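You operate a simulated robot arm through the tools that you are given. There is no shell and no other tool. Be economical: measure what you need, move in short steps, check, and stop when the job is done.

The job below is to be done with a simulated two-armed robot. You get a single attempt, and the scene is never put back.

JOB
On the top of the packing table, fold the blue cloth in half and then in half again.

It is judged by the outcome, as a careful person would: the job done as asked, and still so three seconds after it is handed in. It fails if anything else is knocked over, pushed out of place, dropped, spilled or broken. Flat cloth is picked up by pressing the open fingertips on it (5 to 10 N) and closing them slowly along it; thin cloth reads only 2 to 8 mm in the jaws.

ROBOT AND FRAMES
Two 7-joint arms with two-finger parallel grippers on one trunk, on a base that drives. Base frame: it is fixed to the floor where the robot stands at the start and does not move with it; the origin is under the middle of the robot, x ahead of it, y to its left, z up; the surface under the hand at the start is at about z = 800. Units: mm, degrees, N and s.
The left shoulder is at the start at [70, 133, 1076], the right one opposite. With the tool pointing down near the work surface each hand reaches from about 200 to 660 mm from the robot's upright axis, wherever it stands, measured 20 degrees to its own side. Places, roughly: top of the packing table [600, 300, 800]. Payload 1.57 kg a hand.
Tool frame (each hand has its own): the origin (TCP) lies between the finger pads and is the grasp point; the fingertips stand 30 mm ahead of it; z points along the fingers, y is the line along which they close. Largest opening 80 mm; finger width 17, thickness 12; the body of the gripper, 40 by 82 mm, starts 80 mm behind the TCP.
Orientation is that of the tool frame in the base frame, as a unit quaternion [x, y, z, w]. With the fingers straight down and closing along the base's y, the tool's x points along the base's -x, its y along +y and its z along -z.

CONTROLS
- The arms move only by the tool arm_command. It takes "left_increments", "right_increments" or both (then of equal length, played together; a hand with none holds still); each is a list of rows, each an object of numbers (a shift or turn left out is 0, a gripper value left out holds the last): "dx", "dy", "dz": the shift along the base's x, y, z in cm; "ax", "ay", "az": the turn, a rotation vector about the base's x, y, z in degrees; "hand": the closure, from 0 (fully open) to 1 (shut). In form: [{"dx": .., "dy": .., "dz": .., "ax": .., "ay": .., "az": .., "hand": ..}, ...]. A call has 1 to 8 rows; each row shifts and turns the commanded pose from where the row before left it. A row lasts 0.2 s, in which the tool goes at most 50 mm and 8.6 degrees; a call with a longer step from one row to the next is refused whole, and so is a gripper value outside its range. A pose out of reach is approached as far as the arm can. The call stops where the force on the tool passes 40 N (or 10 N more than at its start, if that is more) or the arm is blocked; 0.2 s more then pass. The fingers move at their own pace (about 153 mm/s each) and stop on an object; they squeeze with about 43 N. The grip force told is the motor's: it shows also when the fingers shut on nothing. Time passes only in rows, and 0.2 s behind the last, so rows that do not move let the fingers close. It gives the time, the measured TCP pose, the force on the tool (base axes), the opening and the grip force at its end, in the units of the frame above (readings bear some noise), with the torque about the TCP (base axes, N m) and any sound that the robot's microphone picked up, and new pictures: "views" is both (left out), scene, wrist or none (wrist: the cameras of the hands that moved).
- Cameras (640 x 400 px; columns grow to the right, rows downward): "scene" is now at [121.4, -39.6, 1290.1]; the picture's right is [-0.46, -0.89, 0.00], its down [-0.63, 0.33, -0.70] and it looks along [0.62, -0.32, -0.71] (base axes); focal length 256 px, centre (320, 200). "left" rides on the left gripper at [72, 7, -122] in its tool frame; the picture's right is [-0.09, 1.00, 0.00], its down [-0.84, -0.08, -0.54] and it looks along [-0.54, -0.05, 0.84] (tool axes); focal length 238 px, centre (320, 200). "right" rides on the right gripper at [72, -7, -122] in its tool frame; the picture's right is [0.09, 1.00, 0.00], its down [-0.84, 0.08, -0.54] and it looks along [-0.54, 0.05, 0.84] (tool axes); focal length 238 px, centre (320, 200). There is no depth. A picture from a camera that has moved, and an enlarged one, comes with that camera's place and axes in the base frame and with its lens.
- move_column(by): slides the trunk up (or, below 0, down) by that many mm; the arms and the scene camera ride with it, the base frame stays. It gives what a move gives, with no picture.
- steer(legs): drives the robot by 1 to 6 legs, each [ahead, left, turn to the left] in mm, mm and degrees, along the robot's own axes; the way and the turn of a leg run together, so that a leg with both is an arc; at most 1500 mm and 180 degrees a leg. The arms and the cameras ride along, it lands a little off, and it stops where it bumps. It gives what a move gives, and a new picture of the scene camera.
- aim_head(pan, tilt): turns the head with the scene camera to pan (to the left, within 86 degrees either way) and tilt (down, from -29 to 69), counted from straight ahead of the robot. It gives what a move gives, and a new picture of the scene camera.
- zoom(camera, box): a new picture of the part [left, top, right, bottom] of that camera's present view, enlarged. No time passes.
- hand_in(): hands the job in; it is judged then, once.

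Go step by step. Nothing tells you exact positions but the pictures and the camera data: compare them with the known pose of the tool, close in by small moves and look again before you grip or let go. The budget is 120 turns and 260 pictures, counting those below and the enlarged ones. Unless the task says otherwise, let go and move clear before handing in, and close with one line.

The tools are called after ">>>" by a JSON object that holds its "api" and its "payload". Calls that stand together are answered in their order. arm_command: Moves the arms, as the interface text tells. Its arguments: {"type":"object","properties":{"left_increments":{"type":"array","items":{"type":"object","properties":{"dx":{"type":"number"},"dy":{"type":"number"},"dz":{"type":"number"},"ax":{"type":"number"},"ay":{"type":"number"},"az":{"type":"number"},"hand":{"type":"number"}}}},"right_increments":{"type":"array","items":{"type":"object","properties":{"dx":{"type":"number"},"dy":{"type":"number"},"dz":{"type":"number"},"ax":{"type":"number"},"ay":{"type":"number"},"az":{"type":"number"},"hand":{"type":"number"}}}},"views":{"type":"string","enum":["both","scene","wrist","none"]}},"required":[]} The other tools are called the same way: move_column (by) slides the trunk up or down; steer (legs) drives the base; aim_head (pan, tilt) turns the head that bears the scene camera; zoom (camera, box) takes an enlarged picture of a part of a camera's view; hand_in () hands the job in.

At the start:

```text
t: 0.0
left_tcp_pos: [524.7, 141.9, 989.2]
left_tool_rot: [0.0, 1.0, 0.0, 0.0]
left_ft_force: [-0.3, 0.3, -0.4]
left_wrist_torque: [-0.02, -0.03, 0.01]
left_finger_gap: 79.9
left_grip_force: 0.1
right_tcp_pos: [339.9, -189.9, 1021.3]
right_tool_rot: [0.001, 1.0, 0.0, -0.001]
right_ft_force: [-0.1, -0.2, 0.3]
right_wrist_torque: [-0.02, 0.0, -0.02]
right_finger_gap: 80.1
right_grip_force: 0.2
trunk travel left (down, up): [-650.0, 290.0]
robot x, y, heading: [4.8, -4.7, -0.2]
head pan, tilt: [-27.5, 45.6]
```

scene: 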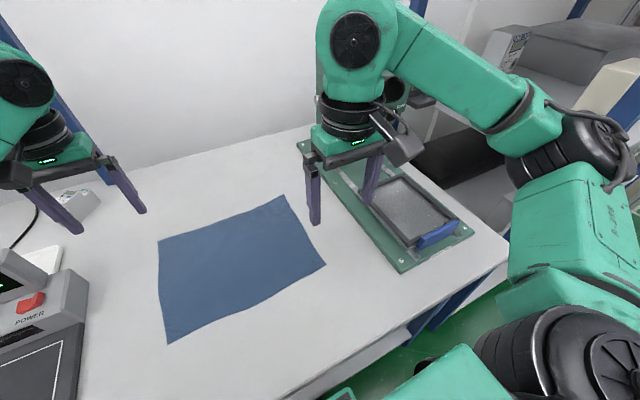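
right: 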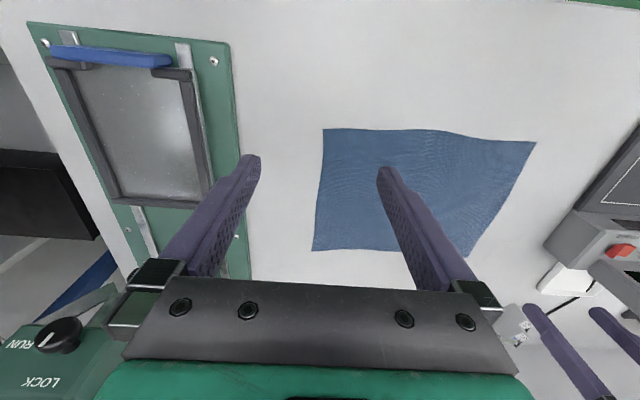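
left: 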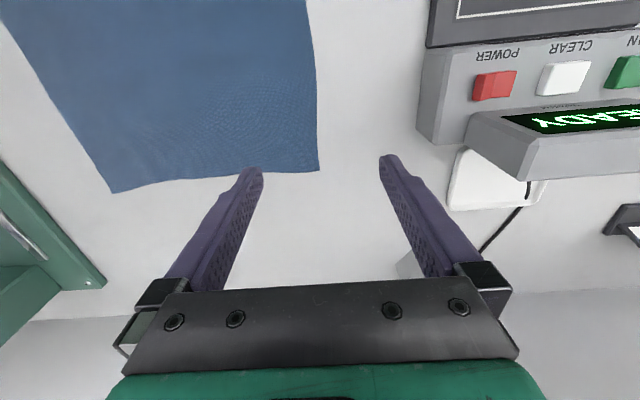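

The cloth lies roughly at x 365–610, y −182–137. I'll bring both hands above its near corners and look closer before gripping.

>>> {"api": "arm_command", "payload": {"left_increments": [{"dx": -4, "dy": -1, "hand": 0.65}, {"dx": -4, "dy": -1, "dz": -2}, {"dx": -4, "dy": -1, "dz": -2}, {"dx": -2.5, "dz": -4}], "right_increments": [{"dx": 1, "dy": 1, "dz": -3, "hand": 0.65}, {"dx": 1, "dy": 1, "dz": -3}, {"dx": 1, "dy": 1, "dz": -3}, {"dx": 1, "dz": -2.2}]}}

>>> {"api": "zoom", "payload": {"camera": "scene", "box": [120, 160, 360, 360]}}

```text
t: 1.0
left_tcp_pos: [392.7, 109.4, 899.8]
left_tool_rot: [-0.002, 1.0, 0.003, -0.008]
left_ft_force: [2.4, -0.5, 0.0]
left_wrist_torque: [0.04, 0.17, 0.04]
left_finger_gap: 27.8
left_grip_force: 0.1
right_tcp_pos: [394.4, -165.8, 899.3]
right_tool_rot: [0.0, 1.0, 0.001, -0.012]
right_ft_force: [2.3, -0.9, -1.2]
right_wrist_torque: [0.06, 0.19, 0.02]
right_finger_gap: 28.0
right_grip_force: 0.0
trunk travel left (down, up): [-650.0, 290.0]
robot x, y, heading: [1.9, -1.3, 0.1]
head pan, tilt: [-27.5, 45.6]
camera scene: at [141.2, -45.9, 1286.7], right [-0.46, -0.89, 0.0], down [-0.64, 0.33, -0.69], along [0.61, -0.32, -0.73], focal length 256 px, centre (320, 200)
camera right: at [327.0, -171.9, 1022.1], right [-0.09, 1.0, 0.01], down [0.85, 0.07, 0.52], along [0.52, 0.05, -0.85], focal length 238 px, centre (320, 200)
camera left: at [323.0, 115.6, 1023.2], right [0.09, 1.0, 0.0], down [0.85, -0.08, 0.53], along [0.53, -0.04, -0.85], focal length 238 px, centre (320, 200)
```

scene: 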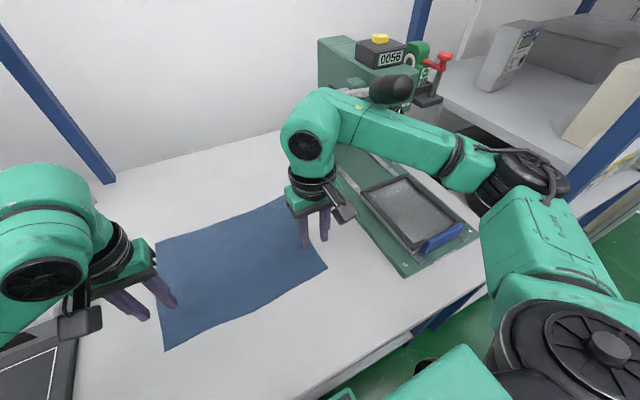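
right: 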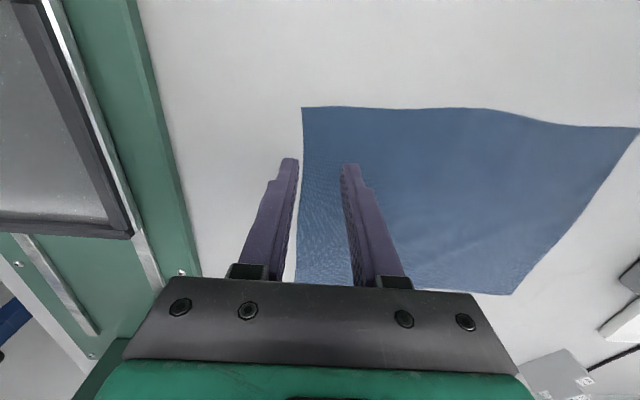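
left: 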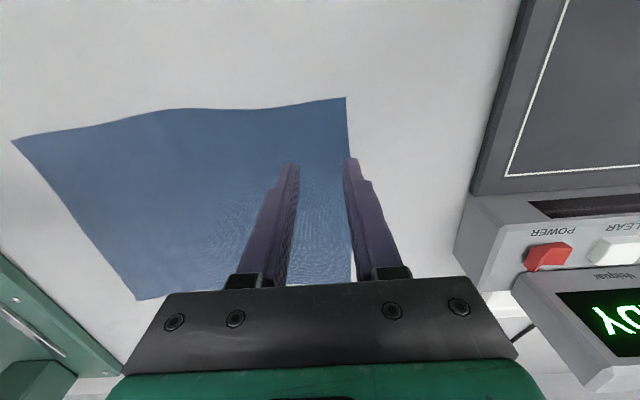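

```text
2.00 times, centred on (240, 260) of scene
camera zoom: at [141.2, -45.9, 1286.7], right [-0.46, -0.89, 0.0], down [-0.64, 0.33, -0.69], along [0.61, -0.32, -0.73], focal length 513 px, centre (480, 80)
```

zoom: 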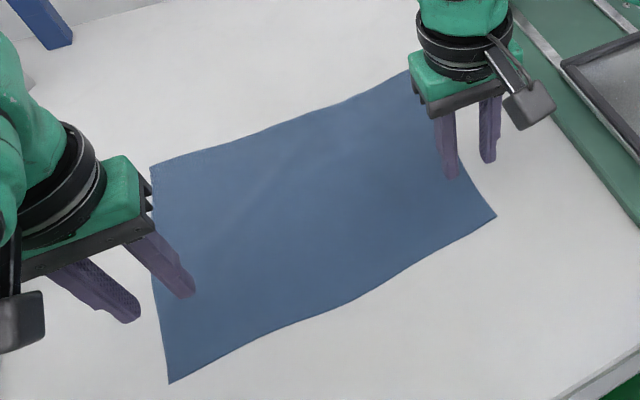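

The near corners are at about (358, 137) and (368, −183), but the readings sit some 14 mm off what I commanded. I'll let it settle and check.

>>> {"api": "arm_command", "payload": {"left_increments": [{"dz": 0}, {"dz": 0}, {"dz": 0}], "right_increments": [{"dz": 0}, {"dz": 0}, {"dz": 0}], "views": "scene"}}

```text
t: 1.8
left_tcp_pos: [377.4, 113.0, 908.0]
left_tool_rot: [-0.001, 1.0, -0.001, 0.001]
left_ft_force: [0.0, -0.5, 0.1]
left_wrist_torque: [0.0, 0.01, -0.01]
left_finger_gap: 28.1
left_grip_force: 0.1
right_tcp_pos: [380.6, -160.3, 910.3]
right_tool_rot: [0.001, 1.0, 0.0, 0.001]
right_ft_force: [-0.2, 0.2, 0.5]
right_wrist_torque: [0.0, -0.04, -0.02]
right_finger_gap: 27.9
right_grip_force: 0.0
trunk travel left (down, up): [-650.0, 290.0]
robot x, y, heading: [-0.1, 0.6, -0.1]
head pan, tilt: [-27.5, 45.6]
camera scene: at [119.0, -38.6, 1290.4], right [-0.46, -0.89, 0.0], down [-0.63, 0.33, -0.7], along [0.62, -0.32, -0.71], focal length 256 px, centre (320, 200)
```

scene: 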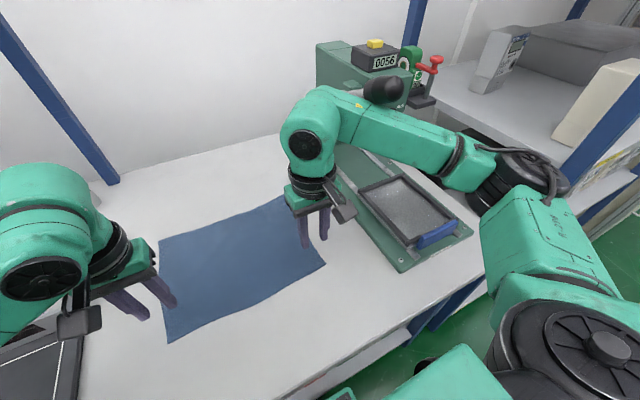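

The sway came from fast motion and has settled. I'll go down slowly to just above the cloth and look again.

>>> {"api": "arm_command", "payload": {"left_increments": [{"dx": -0.4, "dz": -1}, {"dx": -0.4, "dy": -0.2, "dz": -1}, {"dz": -1}, {"dz": -1}, {"dz": -1}, {"dz": -1}, {"dz": 0}, {"dz": 0}], "right_increments": [{"dy": 0.2, "dz": -1}, {"dy": 0.2, "dz": -1}, {"dz": -1}, {"dz": -1}, {"dz": -1}, {"dz": -1}, {"dz": 0}, {"dz": 0}], "views": "wrist"}}

```text
t: 3.6
left_tcp_pos: [370.2, 110.2, 848.0]
left_tool_rot: [0.0, 1.0, 0.0, -0.002]
left_ft_force: [-0.8, -0.5, 0.4]
left_wrist_torque: [0.02, 0.02, 0.02]
left_finger_gap: 27.8
left_grip_force: 0.1
right_tcp_pos: [381.1, -155.0, 848.7]
right_tool_rot: [0.0, 1.0, 0.0, 0.0]
right_ft_force: [0.4, 0.2, -0.2]
right_wrist_torque: [0.0, -0.02, 0.02]
right_finger_gap: 28.0
right_grip_force: 0.1
trunk travel left (down, up): [-650.0, 290.0]
robot x, y, heading: [-1.2, -0.5, -0.1]
head pan, tilt: [-27.5, 45.6]
camera right: at [310.1, -163.1, 969.9], right [-0.09, 1.0, 0.0], down [0.84, 0.08, 0.54], along [0.54, 0.05, -0.84], focal length 238 px, centre (320, 200)
camera left: at [299.6, 117.6, 970.0], right [0.09, 1.0, 0.0], down [0.84, -0.08, 0.54], along [0.54, -0.05, -0.84], focal length 238 px, centre (320, 200)
```

right: 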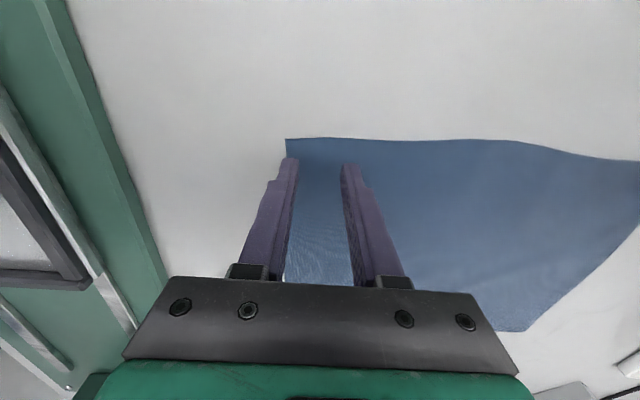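
left: 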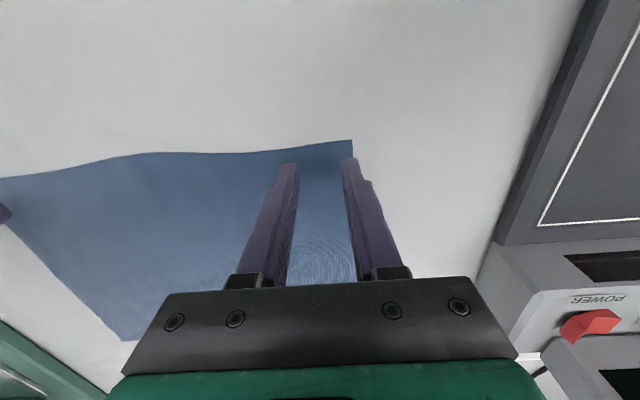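

Both fingertip pairs sit just inside the corners. I'll narrow the gap a little and press down gently.

>>> {"api": "arm_command", "payload": {"left_increments": [{"dy": -0.1, "dz": -0.5, "hand": 0.69}, {"dz": -0.5}, {"dz": -0.4}, {"dz": -0.2}, {"dz": -0.1}, {"dz": -0.1}, {"dz": 0}], "right_increments": [{"dz": -0.5, "hand": 0.69}, {"dz": -0.5}, {"dz": -0.4}, {"dz": -0.2}, {"dz": -0.1}, {"dz": -0.1}, {"dz": 0}], "views": "none"}}

```text
t: 5.2
left_tcp_pos: [370.9, 109.8, 832.5]
left_tool_rot: [0.001, 1.0, 0.0, 0.002]
left_ft_force: [3.1, 0.1, 14.0]
left_wrist_torque: [0.06, 0.01, 0.03]
left_finger_gap: 24.8
left_grip_force: 0.0
right_tcp_pos: [379.9, -156.9, 831.9]
right_tool_rot: [0.0, 1.0, 0.001, 0.001]
right_ft_force: [-0.3, -0.1, -0.3]
right_wrist_torque: [0.01, -0.02, 0.0]
right_finger_gap: 24.5
right_grip_force: 0.0
trunk travel left (down, up): [-650.0, 290.0]
robot x, y, heading: [0.3, 0.7, -0.2]
head pan, tilt: [-27.5, 45.6]
```

Left is touching at 14 N and right is not down yet. I'll ease the left and lower the right.

>>> {"api": "arm_command", "payload": {"left_increments": [{"dz": 0.04}, {"dz": 0}, {"dz": 0}], "right_increments": [{"dz": -0.1}, {"dz": -0.05}, {"dz": 0}], "views": "none"}}

```text
t: 6.0
left_tcp_pos: [370.5, 109.1, 831.3]
left_tool_rot: [0.001, 1.0, 0.0, 0.0]
left_ft_force: [2.2, 1.1, 13.6]
left_wrist_torque: [0.05, -0.03, 0.0]
left_finger_gap: 24.9
left_grip_force: 0.0
right_tcp_pos: [380.2, -155.3, 831.5]
right_tool_rot: [-0.001, 1.0, 0.0, 0.002]
right_ft_force: [0.9, -1.5, 8.8]
right_wrist_torque: [-0.08, 0.01, 0.04]
right_finger_gap: 24.8
right_grip_force: 0.0
trunk travel left (down, up): [-650.0, 290.0]
robot x, y, heading: [-3.9, -2.4, 0.2]
head pan, tilt: [-27.5, 45.6]
```

Right presses at 9 N and left at 13.6 N. I'll ease the left a bit and close both slowly.

>>> {"api": "arm_command", "payload": {"left_increments": [{"dz": 0.05, "hand": 0.72}, {"hand": 0.76}, {"hand": 0.8}, {"hand": 0.84}, {"hand": 0.88}, {"hand": 0.92}, {"hand": 0.96}, {"hand": 1.0}], "right_increments": [{"hand": 0.72}, {"hand": 0.76}, {"hand": 0.8}, {"hand": 0.84}, {"hand": 0.88}, {"hand": 0.92}, {"hand": 0.96}, {"hand": 1.0}], "views": "wrist"}}

```text
t: 7.8
left_tcp_pos: [369.0, 110.5, 831.7]
left_tool_rot: [0.0, 1.0, -0.001, 0.001]
left_ft_force: [0.0, -5.2, 2.9]
left_wrist_torque: [-0.15, -0.01, 0.0]
left_finger_gap: 1.4
left_grip_force: 23.2
right_tcp_pos: [381.0, -155.0, 830.7]
right_tool_rot: [0.0, 1.0, 0.0, 0.001]
right_ft_force: [0.5, 4.5, 16.4]
right_wrist_torque: [0.14, 0.08, -0.07]
right_finger_gap: 1.9
right_grip_force: 23.4
trunk travel left (down, up): [-650.0, 290.0]
robot x, y, heading: [-0.2, 0.8, 0.2]
head pan, tilt: [-27.5, 45.6]
camera right: at [308.0, -161.4, 952.3], right [-0.09, 1.0, 0.0], down [0.84, 0.08, 0.54], along [0.54, 0.05, -0.84], focal length 238 px, centre (320, 200)
camera left: at [297.1, 117.1, 953.6], right [0.09, 1.0, 0.0], down [0.84, -0.08, 0.54], along [0.54, -0.05, -0.84], focal length 238 px, centre (320, 200)
```

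right: 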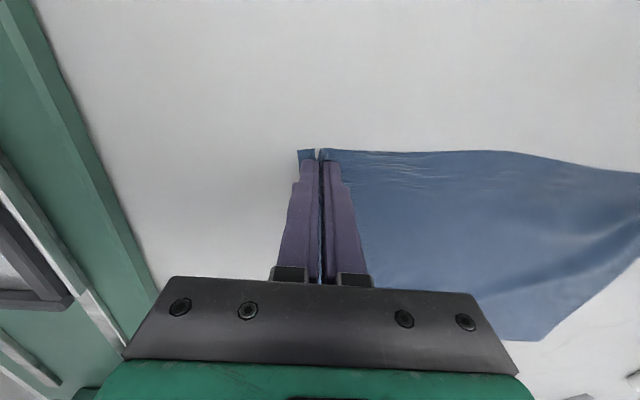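
left: 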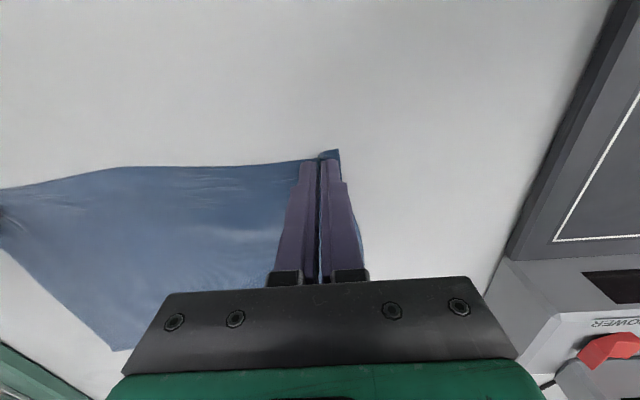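

Both seem to have a pinch. I'll lift slowly and check that the corners come up.

>>> {"api": "arm_command", "payload": {"left_increments": [{"hand": 1}, {"dz": 0.5}, {"dz": 1}, {"dz": 1}, {"dz": 1}, {"dz": 0.5}, {"dz": 0}, {"dz": 0}], "right_increments": [{"hand": 1}, {"dz": 0.5}, {"dz": 1}, {"dz": 1}, {"dz": 1}, {"dz": 0.5}, {"dz": 0}, {"dz": 0}]}}

```text
t: 9.6
left_tcp_pos: [372.4, 109.6, 871.2]
left_tool_rot: [0.0, 1.0, 0.0, 0.001]
left_ft_force: [0.2, -6.0, -0.3]
left_wrist_torque: [-0.22, 0.02, 0.02]
left_finger_gap: 1.2
left_grip_force: 23.2
right_tcp_pos: [379.5, -155.1, 870.9]
right_tool_rot: [0.0, 1.0, 0.0, 0.0]
right_ft_force: [-0.1, 5.9, -0.4]
right_wrist_torque: [0.2, -0.01, -0.05]
right_finger_gap: 1.7
right_grip_force: 23.3
trunk travel left (down, up): [-650.0, 290.0]
robot x, y, heading: [1.6, -1.1, 0.1]
head pan, tilt: [-27.5, 45.6]
camera scene: at [121.3, -39.5, 1290.1], right [-0.46, -0.89, 0.0], down [-0.63, 0.33, -0.7], along [0.62, -0.32, -0.71], focal length 256 px, centre (320, 200)
camera right: at [309.5, -162.3, 992.0], right [-0.09, 1.0, 0.0], down [0.84, 0.08, 0.54], along [0.54, 0.05, -0.84], focal length 238 px, centre (320, 200)
camera left: at [299.2, 116.7, 993.6], right [0.09, 1.0, 0.0], down [0.84, -0.08, 0.54], along [0.54, -0.05, -0.84], focal length 238 px, centre (320, 200)
```

scene: 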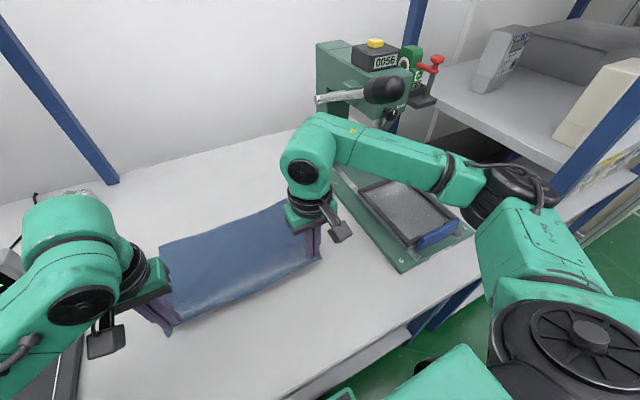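
right: 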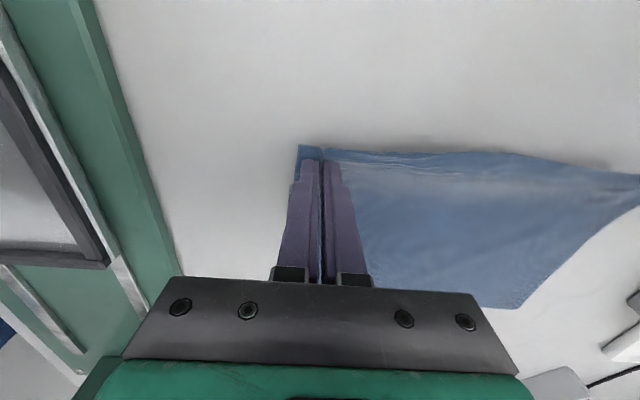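
left: 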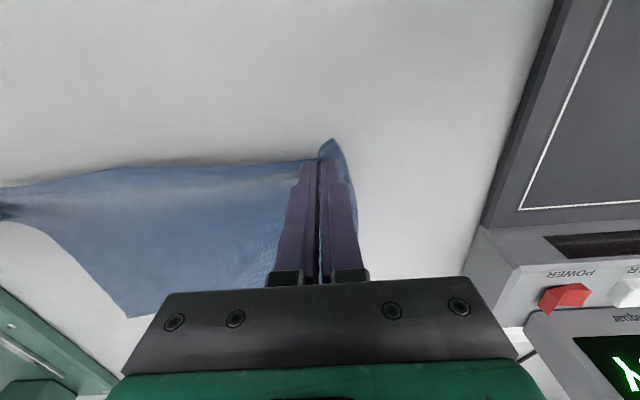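

Both corners are held. I'll carry the near edge over in an arc towards the far edge, relieving the sideways tension slightly.

>>> {"api": "arm_command", "payload": {"left_increments": [{"dx": 0.5, "dy": -0.2, "dz": 1}, {"dx": 1, "dy": -0.2, "dz": 1.2}, {"dx": 1.5, "dy": -0.1, "dz": 1.2}, {"dx": 2, "dz": 1}, {"dx": 2, "dz": 0.7}, {"dx": 2, "dz": 0.5}, {"dx": 2}, {"dz": 0}], "right_increments": [{"dx": 0.5, "dy": 0.2, "dz": 1}, {"dx": 1, "dy": 0.2, "dz": 1.2}, {"dx": 1.5, "dy": 0.1, "dz": 1.2}, {"dx": 2, "dz": 1}, {"dx": 2, "dz": 0.7}, {"dx": 2, "dz": 0.5}, {"dx": 2}, {"dz": 0}]}}

```text
t: 11.6
left_tcp_pos: [474.8, 111.6, 932.6]
left_tool_rot: [-0.001, 1.0, -0.005, 0.004]
left_ft_force: [0.0, 0.3, -0.4]
left_wrist_torque: [-0.03, -0.04, 0.01]
left_finger_gap: 1.4
left_grip_force: 23.3
right_tcp_pos: [471.8, -138.7, 914.8]
right_tool_rot: [-0.008, 1.0, -0.012, -0.017]
right_ft_force: [-0.2, 0.4, 0.6]
right_wrist_torque: [0.02, -0.07, 0.02]
right_finger_gap: 1.7
right_grip_force: 24.1
trunk travel left (down, up): [-650.0, 290.0]
robot x, y, heading: [-2.3, 0.2, 0.2]
head pan, tilt: [-27.5, 45.6]
stopped in row 8 (right hand): the arm was blocked; the commanded pose is now the measured one
camera scene: at [111.3, -28.6, 1294.5], right [-0.46, -0.89, 0.0], down [-0.63, 0.32, -0.71], along [0.63, -0.33, -0.71], focal length 256 px, centre (320, 200)
camera right: at [405.6, -144.3, 1038.7], right [-0.11, 0.99, -0.02], down [0.85, 0.1, 0.51], along [0.51, 0.04, -0.86], focal length 238 px, centre (320, 200)
camera left: at [401.7, 118.7, 1055.0], right [0.09, 1.0, -0.01], down [0.83, -0.07, 0.55], along [0.55, -0.06, -0.84], focal length 238 px, centre (320, 200)
```

scene: 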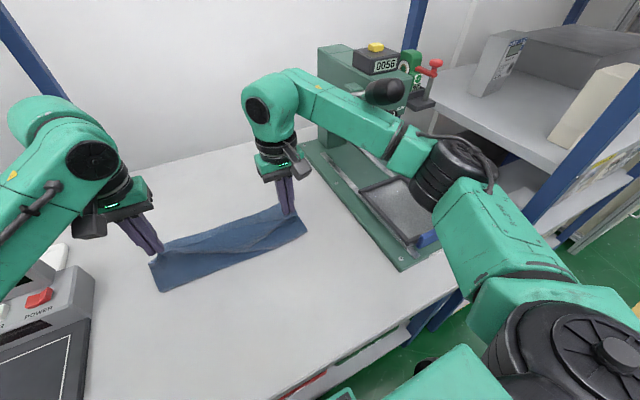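
right: 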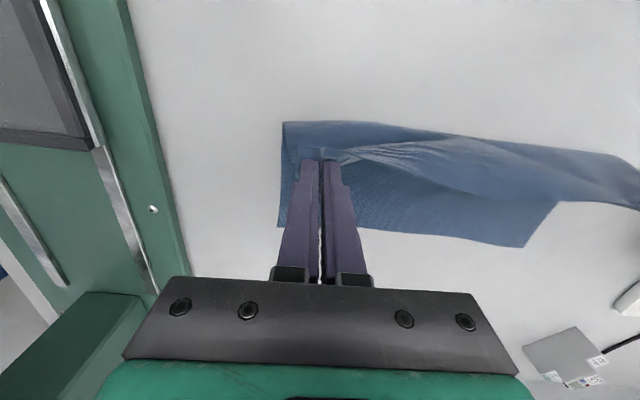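
left: 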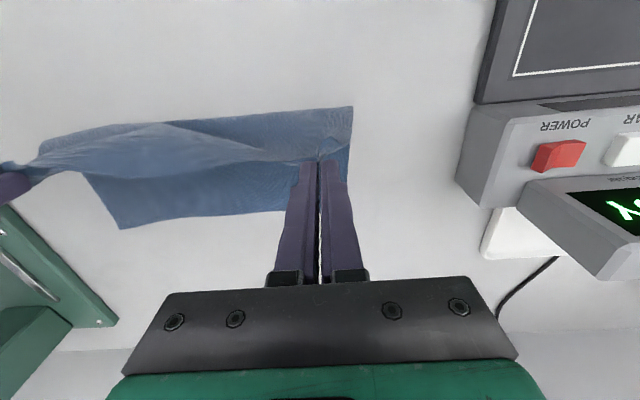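

The right arm was blocked by something. I'll look at the region around the press lever and the right forearm.

>>> {"api": "zoom", "payload": {"camera": "scene", "box": [220, 30, 540, 230]}}

>>> {"api": "aim_head", "payload": {"pan": -50, "tilt": 35}}

```text
2.00 times, centred on (380, 130) of scene
camera zoom: at [111.3, -28.6, 1294.5], right [-0.46, -0.89, 0.0], down [-0.63, 0.32, -0.71], along [0.63, -0.33, -0.71], focal length 513 px, centre (200, 340)
```

zoom: 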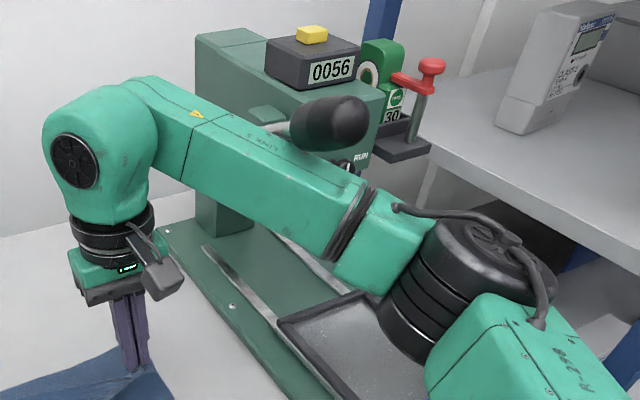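

```text
t: 12.5
left_tcp_pos: [481.4, 103.5, 927.0]
left_tool_rot: [0.0, 1.0, -0.001, 0.0]
left_ft_force: [0.4, -0.2, -0.1]
left_wrist_torque: [-0.01, -0.01, 0.0]
left_finger_gap: 1.6
left_grip_force: 23.3
right_tcp_pos: [480.0, -145.7, 908.9]
right_tool_rot: [-0.005, 1.0, -0.008, -0.019]
right_ft_force: [-0.2, -0.1, 0.2]
right_wrist_torque: [0.01, -0.03, 0.0]
right_finger_gap: 1.7
right_grip_force: 23.7
trunk travel left (down, up): [-650.0, 290.0]
robot x, y, heading: [-3.0, 4.8, -0.1]
head pan, tilt: [-50.0, 35.0]
camera scene: at [105.6, -67.2, 1306.0], right [-0.77, -0.64, 0.0], down [-0.37, 0.44, -0.82], along [0.53, -0.63, -0.57], focal length 256 px, centre (320, 200)
```

scene: 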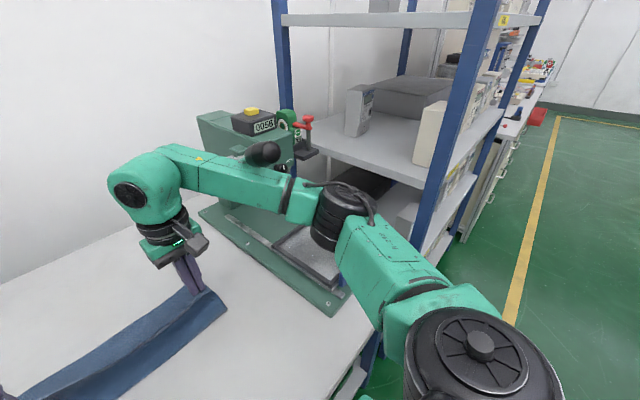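

The right forearm is close to the press lever. I'll look from another angle to place the lever before going on.

>>> {"api": "aim_head", "payload": {"pan": -75, "tilt": 25}}

>>> {"api": "zoom", "payload": {"camera": "scene", "box": [0, 60, 320, 260]}}

>>> {"api": "aim_head", "payload": {"pan": 0, "tilt": 30}}

>>> {"api": "zoom", "payload": {"camera": "scene", "box": [320, 100, 640, 300]}}

```text
t: 13.3
left_tcp_pos: [480.2, 104.1, 927.6]
left_tool_rot: [0.0, 1.0, -0.001, 0.0]
left_ft_force: [0.6, -0.2, 0.3]
left_wrist_torque: [0.02, 0.0, 0.01]
left_finger_gap: 1.3
left_grip_force: 23.0
right_tcp_pos: [479.2, -147.4, 909.2]
right_tool_rot: [-0.006, 1.0, -0.008, -0.019]
right_ft_force: [0.7, 0.7, 0.1]
right_wrist_torque: [0.02, 0.0, 0.02]
right_finger_gap: 1.6
right_grip_force: 23.0
trunk travel left (down, up): [-650.0, 290.0]
robot x, y, heading: [-0.4, -1.6, 0.1]
head pan, tilt: [-75.0, 25.0]
camera scene: at [72.6, -89.8, 1321.6], right [-0.97, -0.26, 0.0], down [-0.11, 0.41, -0.91], along [0.24, -0.88, -0.42], focal length 256 px, centre (320, 200)
```

scene: 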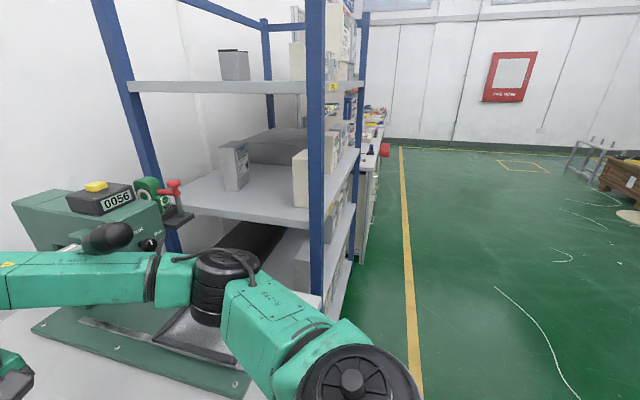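

```text
2.00 times, centred on (160, 160) of scene
camera zoom: at [72.6, -89.8, 1321.6], right [-0.97, -0.26, 0.0], down [-0.11, 0.41, -0.91], along [0.24, -0.88, -0.42], focal length 513 px, centre (640, 280)
```

zoom: 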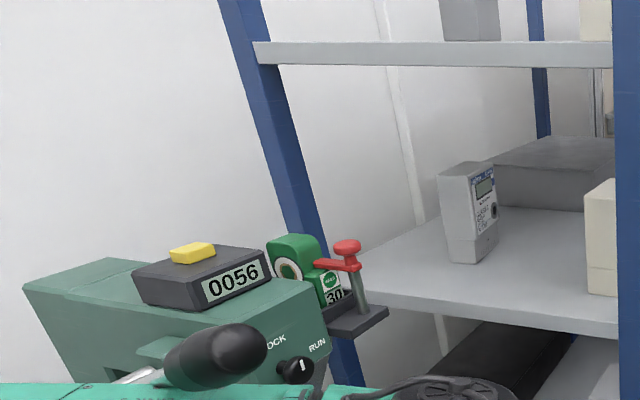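

```text
t: 14.8
left_tcp_pos: [480.7, 103.4, 927.2]
left_tool_rot: [0.0, 1.0, 0.0, 0.0]
left_ft_force: [-0.4, 0.3, -0.1]
left_wrist_torque: [0.0, 0.01, -0.01]
left_finger_gap: 1.5
left_grip_force: 23.3
right_tcp_pos: [479.5, -147.0, 909.0]
right_tool_rot: [-0.005, 1.0, -0.007, -0.019]
right_ft_force: [0.7, 0.4, 0.8]
right_wrist_torque: [0.0, 0.04, -0.01]
right_finger_gap: 1.6
right_grip_force: 23.1
trunk travel left (down, up): [-650.0, 290.0]
robot x, y, heading: [2.2, -0.1, 0.1]
head pan, tilt: [0.0, 30.0]
camera scene: at [139.1, -1.1, 1313.6], right [0.0, -1.0, 0.0], down [-0.5, 0.0, -0.87], along [0.87, 0.0, -0.5], focal length 256 px, centre (320, 200)
```

scene: 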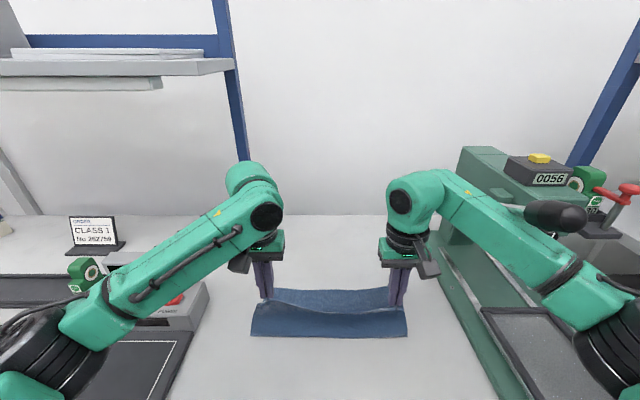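

```text
2.00 times, centred on (480, 200) of scene
camera zoom: at [139.1, -1.1, 1313.6], right [0.0, -1.0, 0.0], down [-0.5, 0.0, -0.87], along [0.87, 0.0, -0.5], focal length 513 px, centre (0, 200)
```

zoom: 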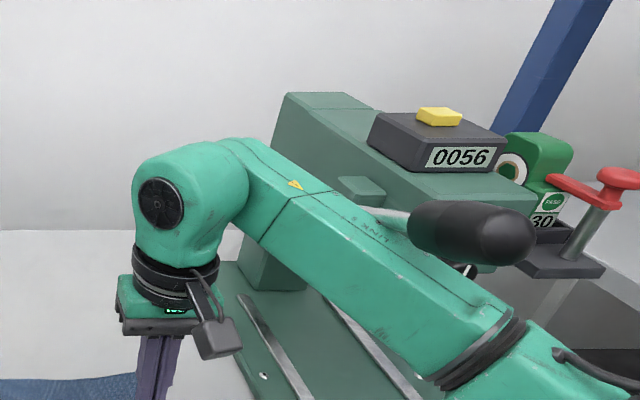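

The lever ends in a knob near (396, −288, 1144), right against the right forearm, so this fold has to happen nearer the robot. The table has free space back to about x = 190, so I'll drive back, pulling the cloth with me, and then fold there.

>>> {"api": "steer", "payload": {"legs": [[-150, 0, 0]]}}

```text
t: 16.2
left_tcp_pos: [334.8, 104.1, 927.4]
left_tool_rot: [-0.002, 1.0, -0.001, -0.001]
left_ft_force: [0.1, 0.6, 0.1]
left_wrist_torque: [0.05, 0.0, -0.01]
left_finger_gap: 1.4
left_grip_force: 23.4
right_tcp_pos: [333.9, -145.8, 908.2]
right_tool_rot: [-0.006, 1.0, -0.007, -0.02]
right_ft_force: [0.3, -0.6, 0.4]
right_wrist_torque: [0.02, -0.01, -0.01]
right_finger_gap: 1.6
right_grip_force: 23.4
trunk travel left (down, up): [-650.0, 290.0]
robot x, y, heading: [-145.7, 2.5, 0.0]
head pan, tilt: [0.0, 30.0]
camera scene: at [-7.1, -1.4, 1313.4], right [0.0, -1.0, 0.0], down [-0.5, 0.0, -0.87], along [0.87, 0.0, -0.5], focal length 256 px, centre (320, 200)
```

scene: 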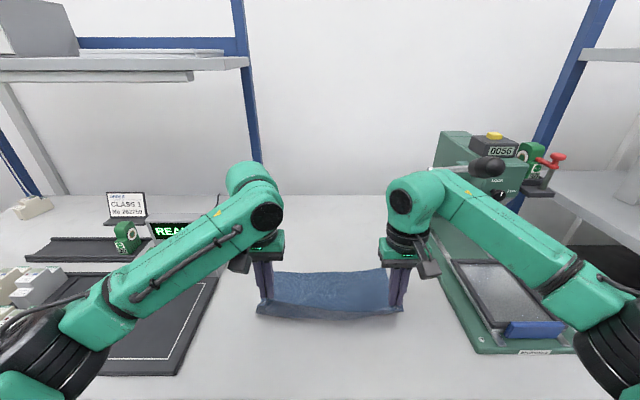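

The lever is now clear and the cloth is unfolding. I'll lower and pull it on back to about x = 235.

>>> {"api": "arm_command", "payload": {"left_increments": [{"dx": -1, "dz": -1.5}, {"dx": -1.5, "dz": -1.5}, {"dx": -1.5, "dz": -1.5}, {"dx": -1.5, "dz": -1.5}, {"dx": -1.5, "dz": -1}, {"dx": -1.5, "dz": -0.5}, {"dx": -1.2}, {"dz": 0}], "right_increments": [{"dx": -1, "dz": -1, "ay": -2.2}, {"dx": -1.5, "dz": -1}, {"dx": -1.5, "dz": -1}, {"dx": -1.5, "dz": -1}, {"dx": -1.5, "dz": -1}, {"dx": -1.5, "dz": -0.6}, {"dx": -1}, {"dz": 0}]}}

```text
t: 18.0
left_tcp_pos: [237.4, 104.8, 852.0]
left_tool_rot: [0.0, 1.0, -0.001, 0.0]
left_ft_force: [-0.9, 0.2, 1.3]
left_wrist_torque: [0.01, -0.03, -0.03]
left_finger_gap: 1.5
left_grip_force: 23.5
right_tcp_pos: [238.2, -146.7, 852.3]
right_tool_rot: [-0.006, 1.0, -0.007, 0.001]
right_ft_force: [0.4, -0.2, -0.1]
right_wrist_torque: [-0.01, 0.0, -0.03]
right_finger_gap: 1.9
right_grip_force: 23.5
trunk travel left (down, up): [-650.0, 290.0]
robot x, y, heading: [-147.5, 1.6, -0.0]
head pan, tilt: [0.0, 30.0]
camera scene: at [-7.6, -1.4, 1313.5], right [0.0, -1.0, 0.0], down [-0.5, 0.0, -0.87], along [0.87, 0.0, -0.5], focal length 256 px, centre (320, 200)
camera right: at [167.3, -153.3, 974.3], right [-0.1, 0.99, -0.01], down [0.84, 0.1, 0.54], along [0.54, 0.04, -0.84], focal length 238 px, centre (320, 200)
camera left: at [165.6, 111.3, 975.0], right [0.09, 1.0, 0.0], down [0.84, -0.08, 0.54], along [0.54, -0.05, -0.84], focal length 238 px, centre (320, 200)
```

scene: 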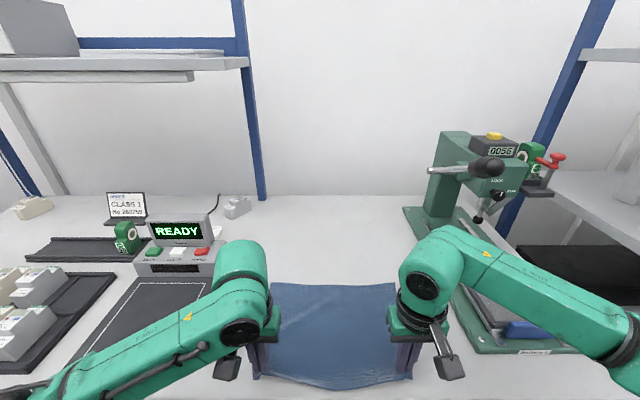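
right: 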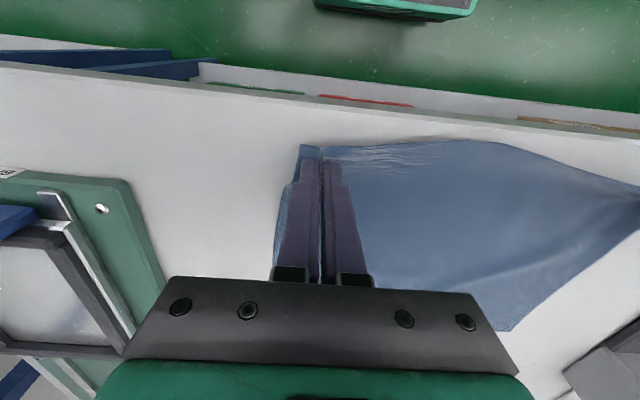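
left: 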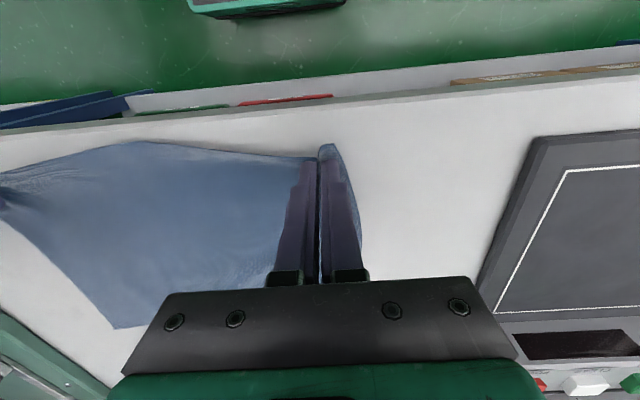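

The far edge now lies near x ≈ 456. I'll carry the near edge over again in steps, watching the right forearm and the lever.

>>> {"api": "arm_command", "payload": {"left_increments": [{"dx": 0.5, "dz": 1}, {"dx": 0.5, "dz": 1.5}, {"dx": 1, "dz": 1.5}, {"dx": 1.5, "dy": -0.2, "dz": 1.5}, {"dx": 2, "dy": -0.2, "dz": 1}, {"dx": 2, "dz": 0.5}, {"dx": 2}, {"dx": 1.5}], "right_increments": [{"dx": 0.5, "dz": 1}, {"dx": 0.5, "dz": 1.5}, {"dx": 1, "dz": 1.5}, {"dx": 1.5, "dy": -0.2, "dz": 1.5}, {"dx": 2, "dy": -0.2, "dz": 1}, {"dx": 2, "dz": 0.5}, {"dx": 2}, {"dx": 1.5}], "views": "scene"}}

>>> {"api": "arm_command", "payload": {"left_increments": [{"dx": 1.5}, {"dx": 1.5, "dy": -0.2}, {"dx": 1.5, "dy": -0.2, "dz": -0.7}, {"dz": 0}, {"dz": 0}], "right_increments": [{"dx": 1.5}, {"dx": 1.5, "dy": -0.3}, {"dx": 1.5, "dy": -0.3, "dz": -0.7}, {"dz": 0}, {"dz": 0}]}}

```text
t: 19.8
left_tcp_pos: [347.7, 98.7, 922.1]
left_tool_rot: [0.0, 1.0, 0.0, -0.001]
left_ft_force: [0.2, 0.5, -0.4]
left_wrist_torque: [0.02, 0.03, -0.02]
left_finger_gap: 1.5
left_grip_force: 22.9
right_tcp_pos: [349.5, -150.8, 922.6]
right_tool_rot: [-0.007, 1.0, -0.007, 0.0]
right_ft_force: [-0.4, 0.5, 0.4]
right_wrist_torque: [0.0, -0.01, 0.01]
right_finger_gap: 1.8
right_grip_force: 23.6
trunk travel left (down, up): [-650.0, 290.0]
robot x, y, heading: [-146.3, 1.7, 0.1]
head pan, tilt: [0.0, 30.0]
camera scene: at [-7.1, -1.3, 1313.5], right [0.0, -1.0, 0.0], down [-0.5, 0.0, -0.87], along [0.87, 0.0, -0.5], focal length 256 px, centre (320, 200)
```

scene: 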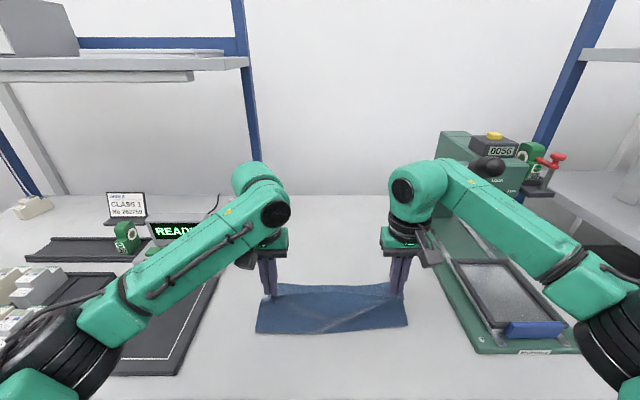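

```text
t: 21.0
left_tcp_pos: [392.2, 97.0, 915.9]
left_tool_rot: [-0.001, 1.0, 0.0, 0.0]
left_ft_force: [1.0, -0.2, -0.7]
left_wrist_torque: [0.02, 0.0, 0.0]
left_finger_gap: 1.3
left_grip_force: 23.5
right_tcp_pos: [394.4, -156.3, 917.0]
right_tool_rot: [-0.005, 1.0, -0.007, 0.0]
right_ft_force: [0.0, 0.4, 0.1]
right_wrist_torque: [-0.03, 0.01, 0.01]
right_finger_gap: 1.7
right_grip_force: 23.3
trunk travel left (down, up): [-650.0, 290.0]
robot x, y, heading: [-147.7, -0.5, 0.3]
head pan, tilt: [0.0, 30.0]
camera scene: at [-7.9, -1.5, 1313.6], right [0.0, -1.0, 0.0], down [-0.5, 0.0, -0.87], along [0.87, 0.0, -0.5], focal length 256 px, centre (320, 200)
camera right: at [323.3, -163.4, 1038.2], right [-0.1, 0.99, -0.01], down [0.84, 0.1, 0.54], along [0.54, 0.04, -0.84], focal length 238 px, centre (320, 200)
camera left: at [319.5, 103.5, 1037.3], right [0.09, 1.0, 0.0], down [0.84, -0.08, 0.54], along [0.54, -0.05, -0.84], focal length 238 px, centre (320, 200)
```

scene: 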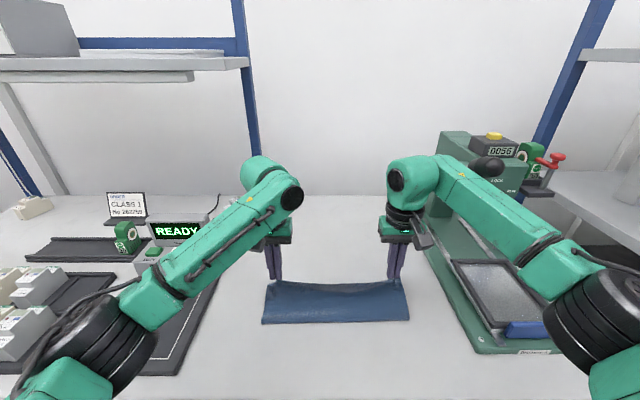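
right: 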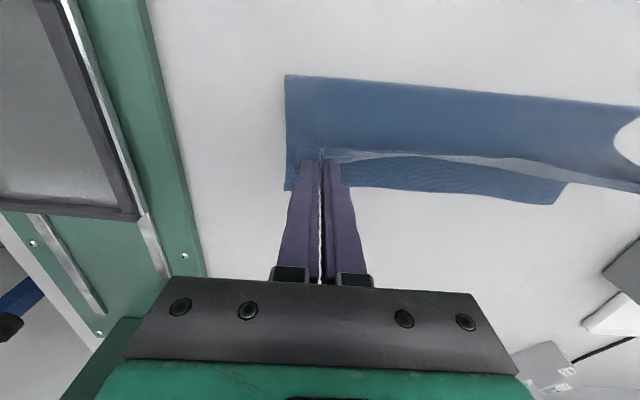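
left: 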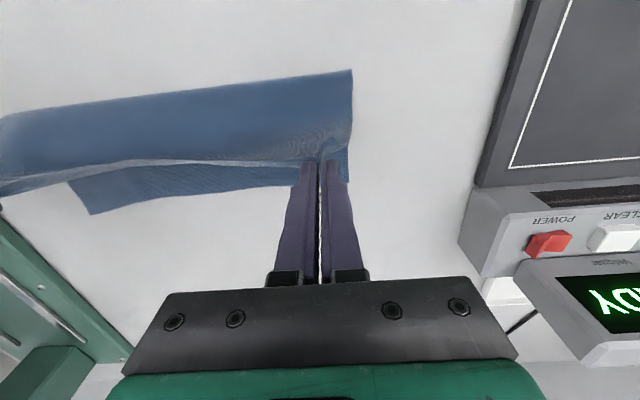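

The edge is coming over nicely; the far edge runs from (452, 123) to (467, −193). I'll lower towards it, aligning each hand to its corner.

>>> {"api": "arm_command", "payload": {"left_increments": [{"dx": 1, "dz": -0.8}, {"dx": 1, "dz": -1}, {"dx": 1, "dz": -1.2}, {"dx": 0.8, "dz": -1.2}, {"dx": 0.6, "dz": -1.2}, {"dx": 0.5, "dz": -1}, {"dz": 0}], "right_increments": [{"dx": 1.2, "dy": -0.2, "dz": -0.8}, {"dx": 1.2, "dy": -0.2, "dz": -1}, {"dx": 1.2, "dy": -0.1, "dz": -1.2}, {"dx": 1, "dy": -0.1, "dz": -1.2}, {"dx": 0.9, "dz": -1.2}, {"dx": 0.7, "dz": -1}, {"dz": 0}]}}

```text
t: 22.6
left_tcp_pos: [439.8, 96.2, 852.2]
left_tool_rot: [0.0, 1.0, 0.0, 0.0]
left_ft_force: [0.7, -2.3, -0.5]
left_wrist_torque: [-0.04, -0.03, 0.02]
left_finger_gap: 1.7
left_grip_force: 23.4
right_tcp_pos: [449.5, -162.5, 852.3]
right_tool_rot: [-0.005, 1.0, -0.007, 0.0]
right_ft_force: [0.3, 0.3, 0.6]
right_wrist_torque: [0.05, 0.0, -0.02]
right_finger_gap: 1.2
right_grip_force: 23.1
right hand out of reach, approached as far as the arm can: row 6
trunk travel left (down, up): [-650.0, 290.0]
robot x, y, heading: [-150.0, 0.0, 0.2]
head pan, tilt: [0.0, 30.0]
camera scene: at [-8.0, -1.3, 1313.6], right [0.0, -1.0, 0.0], down [-0.5, 0.0, -0.87], along [0.87, 0.0, -0.5], focal length 256 px, centre (320, 200)
camera right: at [378.8, -168.9, 973.9], right [-0.1, 0.99, -0.01], down [0.83, 0.1, 0.54], along [0.54, 0.04, -0.84], focal length 238 px, centre (320, 200)
camera left: at [368.0, 102.6, 973.6], right [0.09, 1.0, 0.0], down [0.84, -0.08, 0.54], along [0.54, -0.05, -0.84], focal length 238 px, centre (320, 200)
```

scene: 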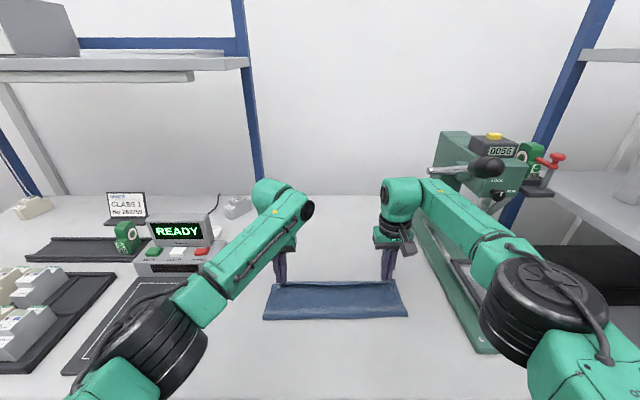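
right: 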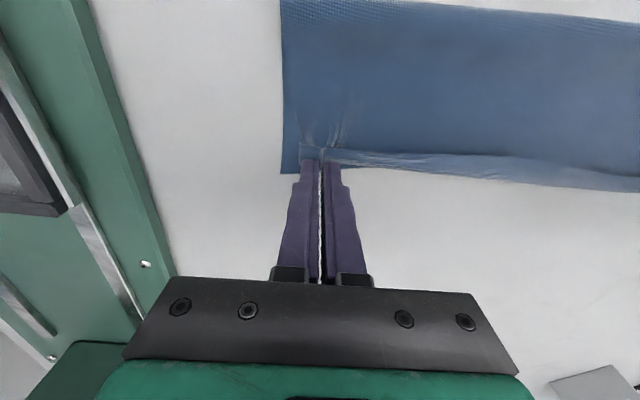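
left: 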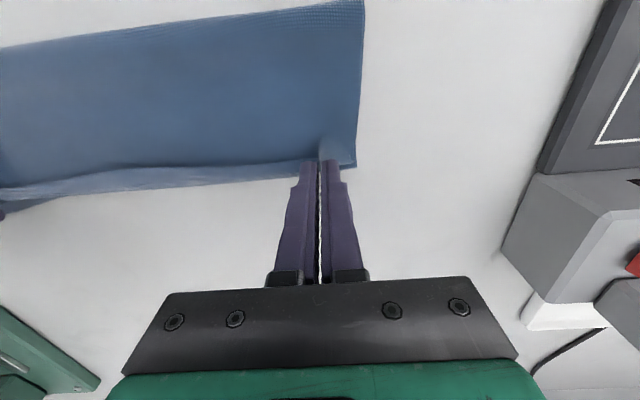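

The fold is almost lined up but the right hand is at its reach limit. I'll drive forward 15 mm and correct from there.

>>> {"api": "steer", "payload": {"legs": [[20, 0, 0]]}}

```text
t: 23.4
left_tcp_pos: [457.9, 96.2, 853.3]
left_tool_rot: [-0.001, 1.0, 0.001, 0.001]
left_ft_force: [-0.2, -1.8, 0.6]
left_wrist_torque: [-0.06, 0.02, 0.01]
left_finger_gap: 1.6
left_grip_force: 23.5
right_tcp_pos: [470.3, -162.0, 854.1]
right_tool_rot: [-0.006, 1.0, -0.007, 0.002]
right_ft_force: [-0.5, 0.7, 0.8]
right_wrist_torque: [0.03, -0.06, 0.0]
right_finger_gap: 1.6
right_grip_force: 23.2
trunk travel left (down, up): [-650.0, 290.0]
robot x, y, heading: [-127.8, -0.5, -0.3]
head pan, tilt: [0.0, 30.0]
camera scene: at [8.8, -1.4, 1314.0], right [0.0, -1.0, 0.0], down [-0.5, 0.0, -0.87], along [0.87, 0.0, -0.5], focal length 256 px, centre (320, 200)
```

scene: 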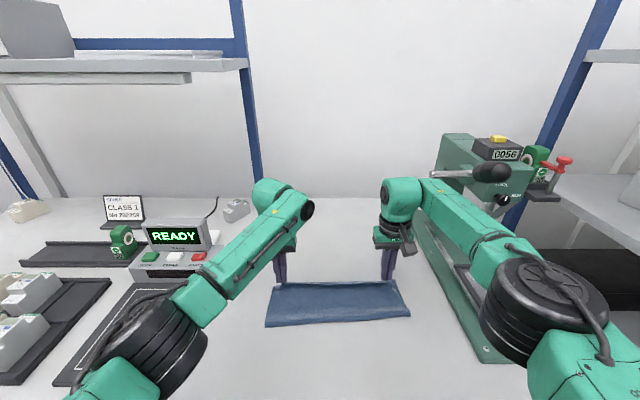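

Lowering to just above the table, easing back onto the corners.

>>> {"api": "arm_command", "payload": {"left_increments": [{"dz": -0.5}, {"dx": -0.4, "dz": -0.5}, {"dx": -0.4, "dz": -0.5}, {"dx": -0.4, "dz": -0.2}, {"dz": 0}], "right_increments": [{"dy": -0.2, "dz": -0.5}, {"dx": -0.4, "dz": -0.5}, {"dx": -0.4, "dz": -0.5}, {"dx": -0.4, "dz": -0.2}, {"dz": 0}], "views": "wrist"}}

```text
t: 24.6
left_tcp_pos: [447.6, 95.7, 833.9]
left_tool_rot: [-0.001, 1.0, 0.0, -0.001]
left_ft_force: [0.4, -2.6, 0.3]
left_wrist_torque: [-0.09, 0.03, 0.03]
left_finger_gap: 1.6
left_grip_force: 23.6
right_tcp_pos: [456.9, -164.4, 835.2]
right_tool_rot: [-0.006, 1.0, -0.007, 0.001]
right_ft_force: [0.2, 2.4, 0.4]
right_wrist_torque: [0.06, 0.04, 0.0]
right_finger_gap: 1.6
right_grip_force: 23.2
trunk travel left (down, up): [-650.0, 290.0]
robot x, y, heading: [-129.1, -0.4, 0.3]
head pan, tilt: [0.0, 30.0]
camera right: at [386.2, -170.7, 956.3], right [-0.1, 0.99, -0.01], down [0.84, 0.09, 0.54], along [0.54, 0.04, -0.84], focal length 238 px, centre (320, 200)
camera left: at [375.3, 102.5, 956.8], right [0.09, 1.0, 0.0], down [0.84, -0.08, 0.54], along [0.54, -0.05, -0.84], focal length 238 px, centre (320, 200)
```

right: 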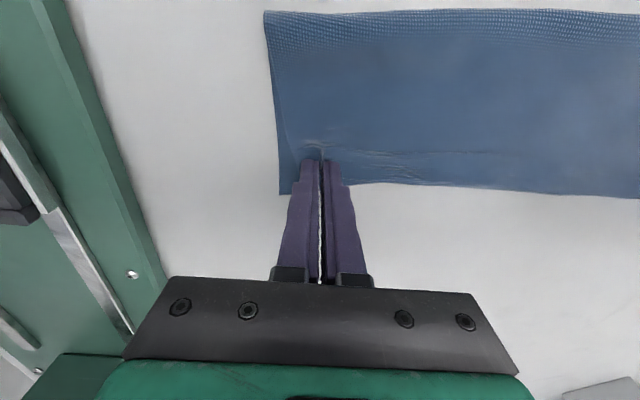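
left: 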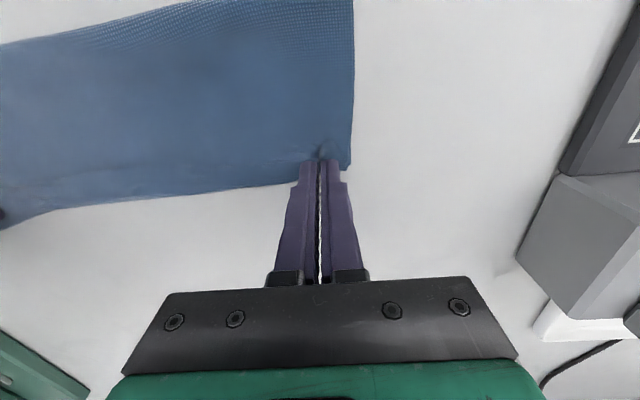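

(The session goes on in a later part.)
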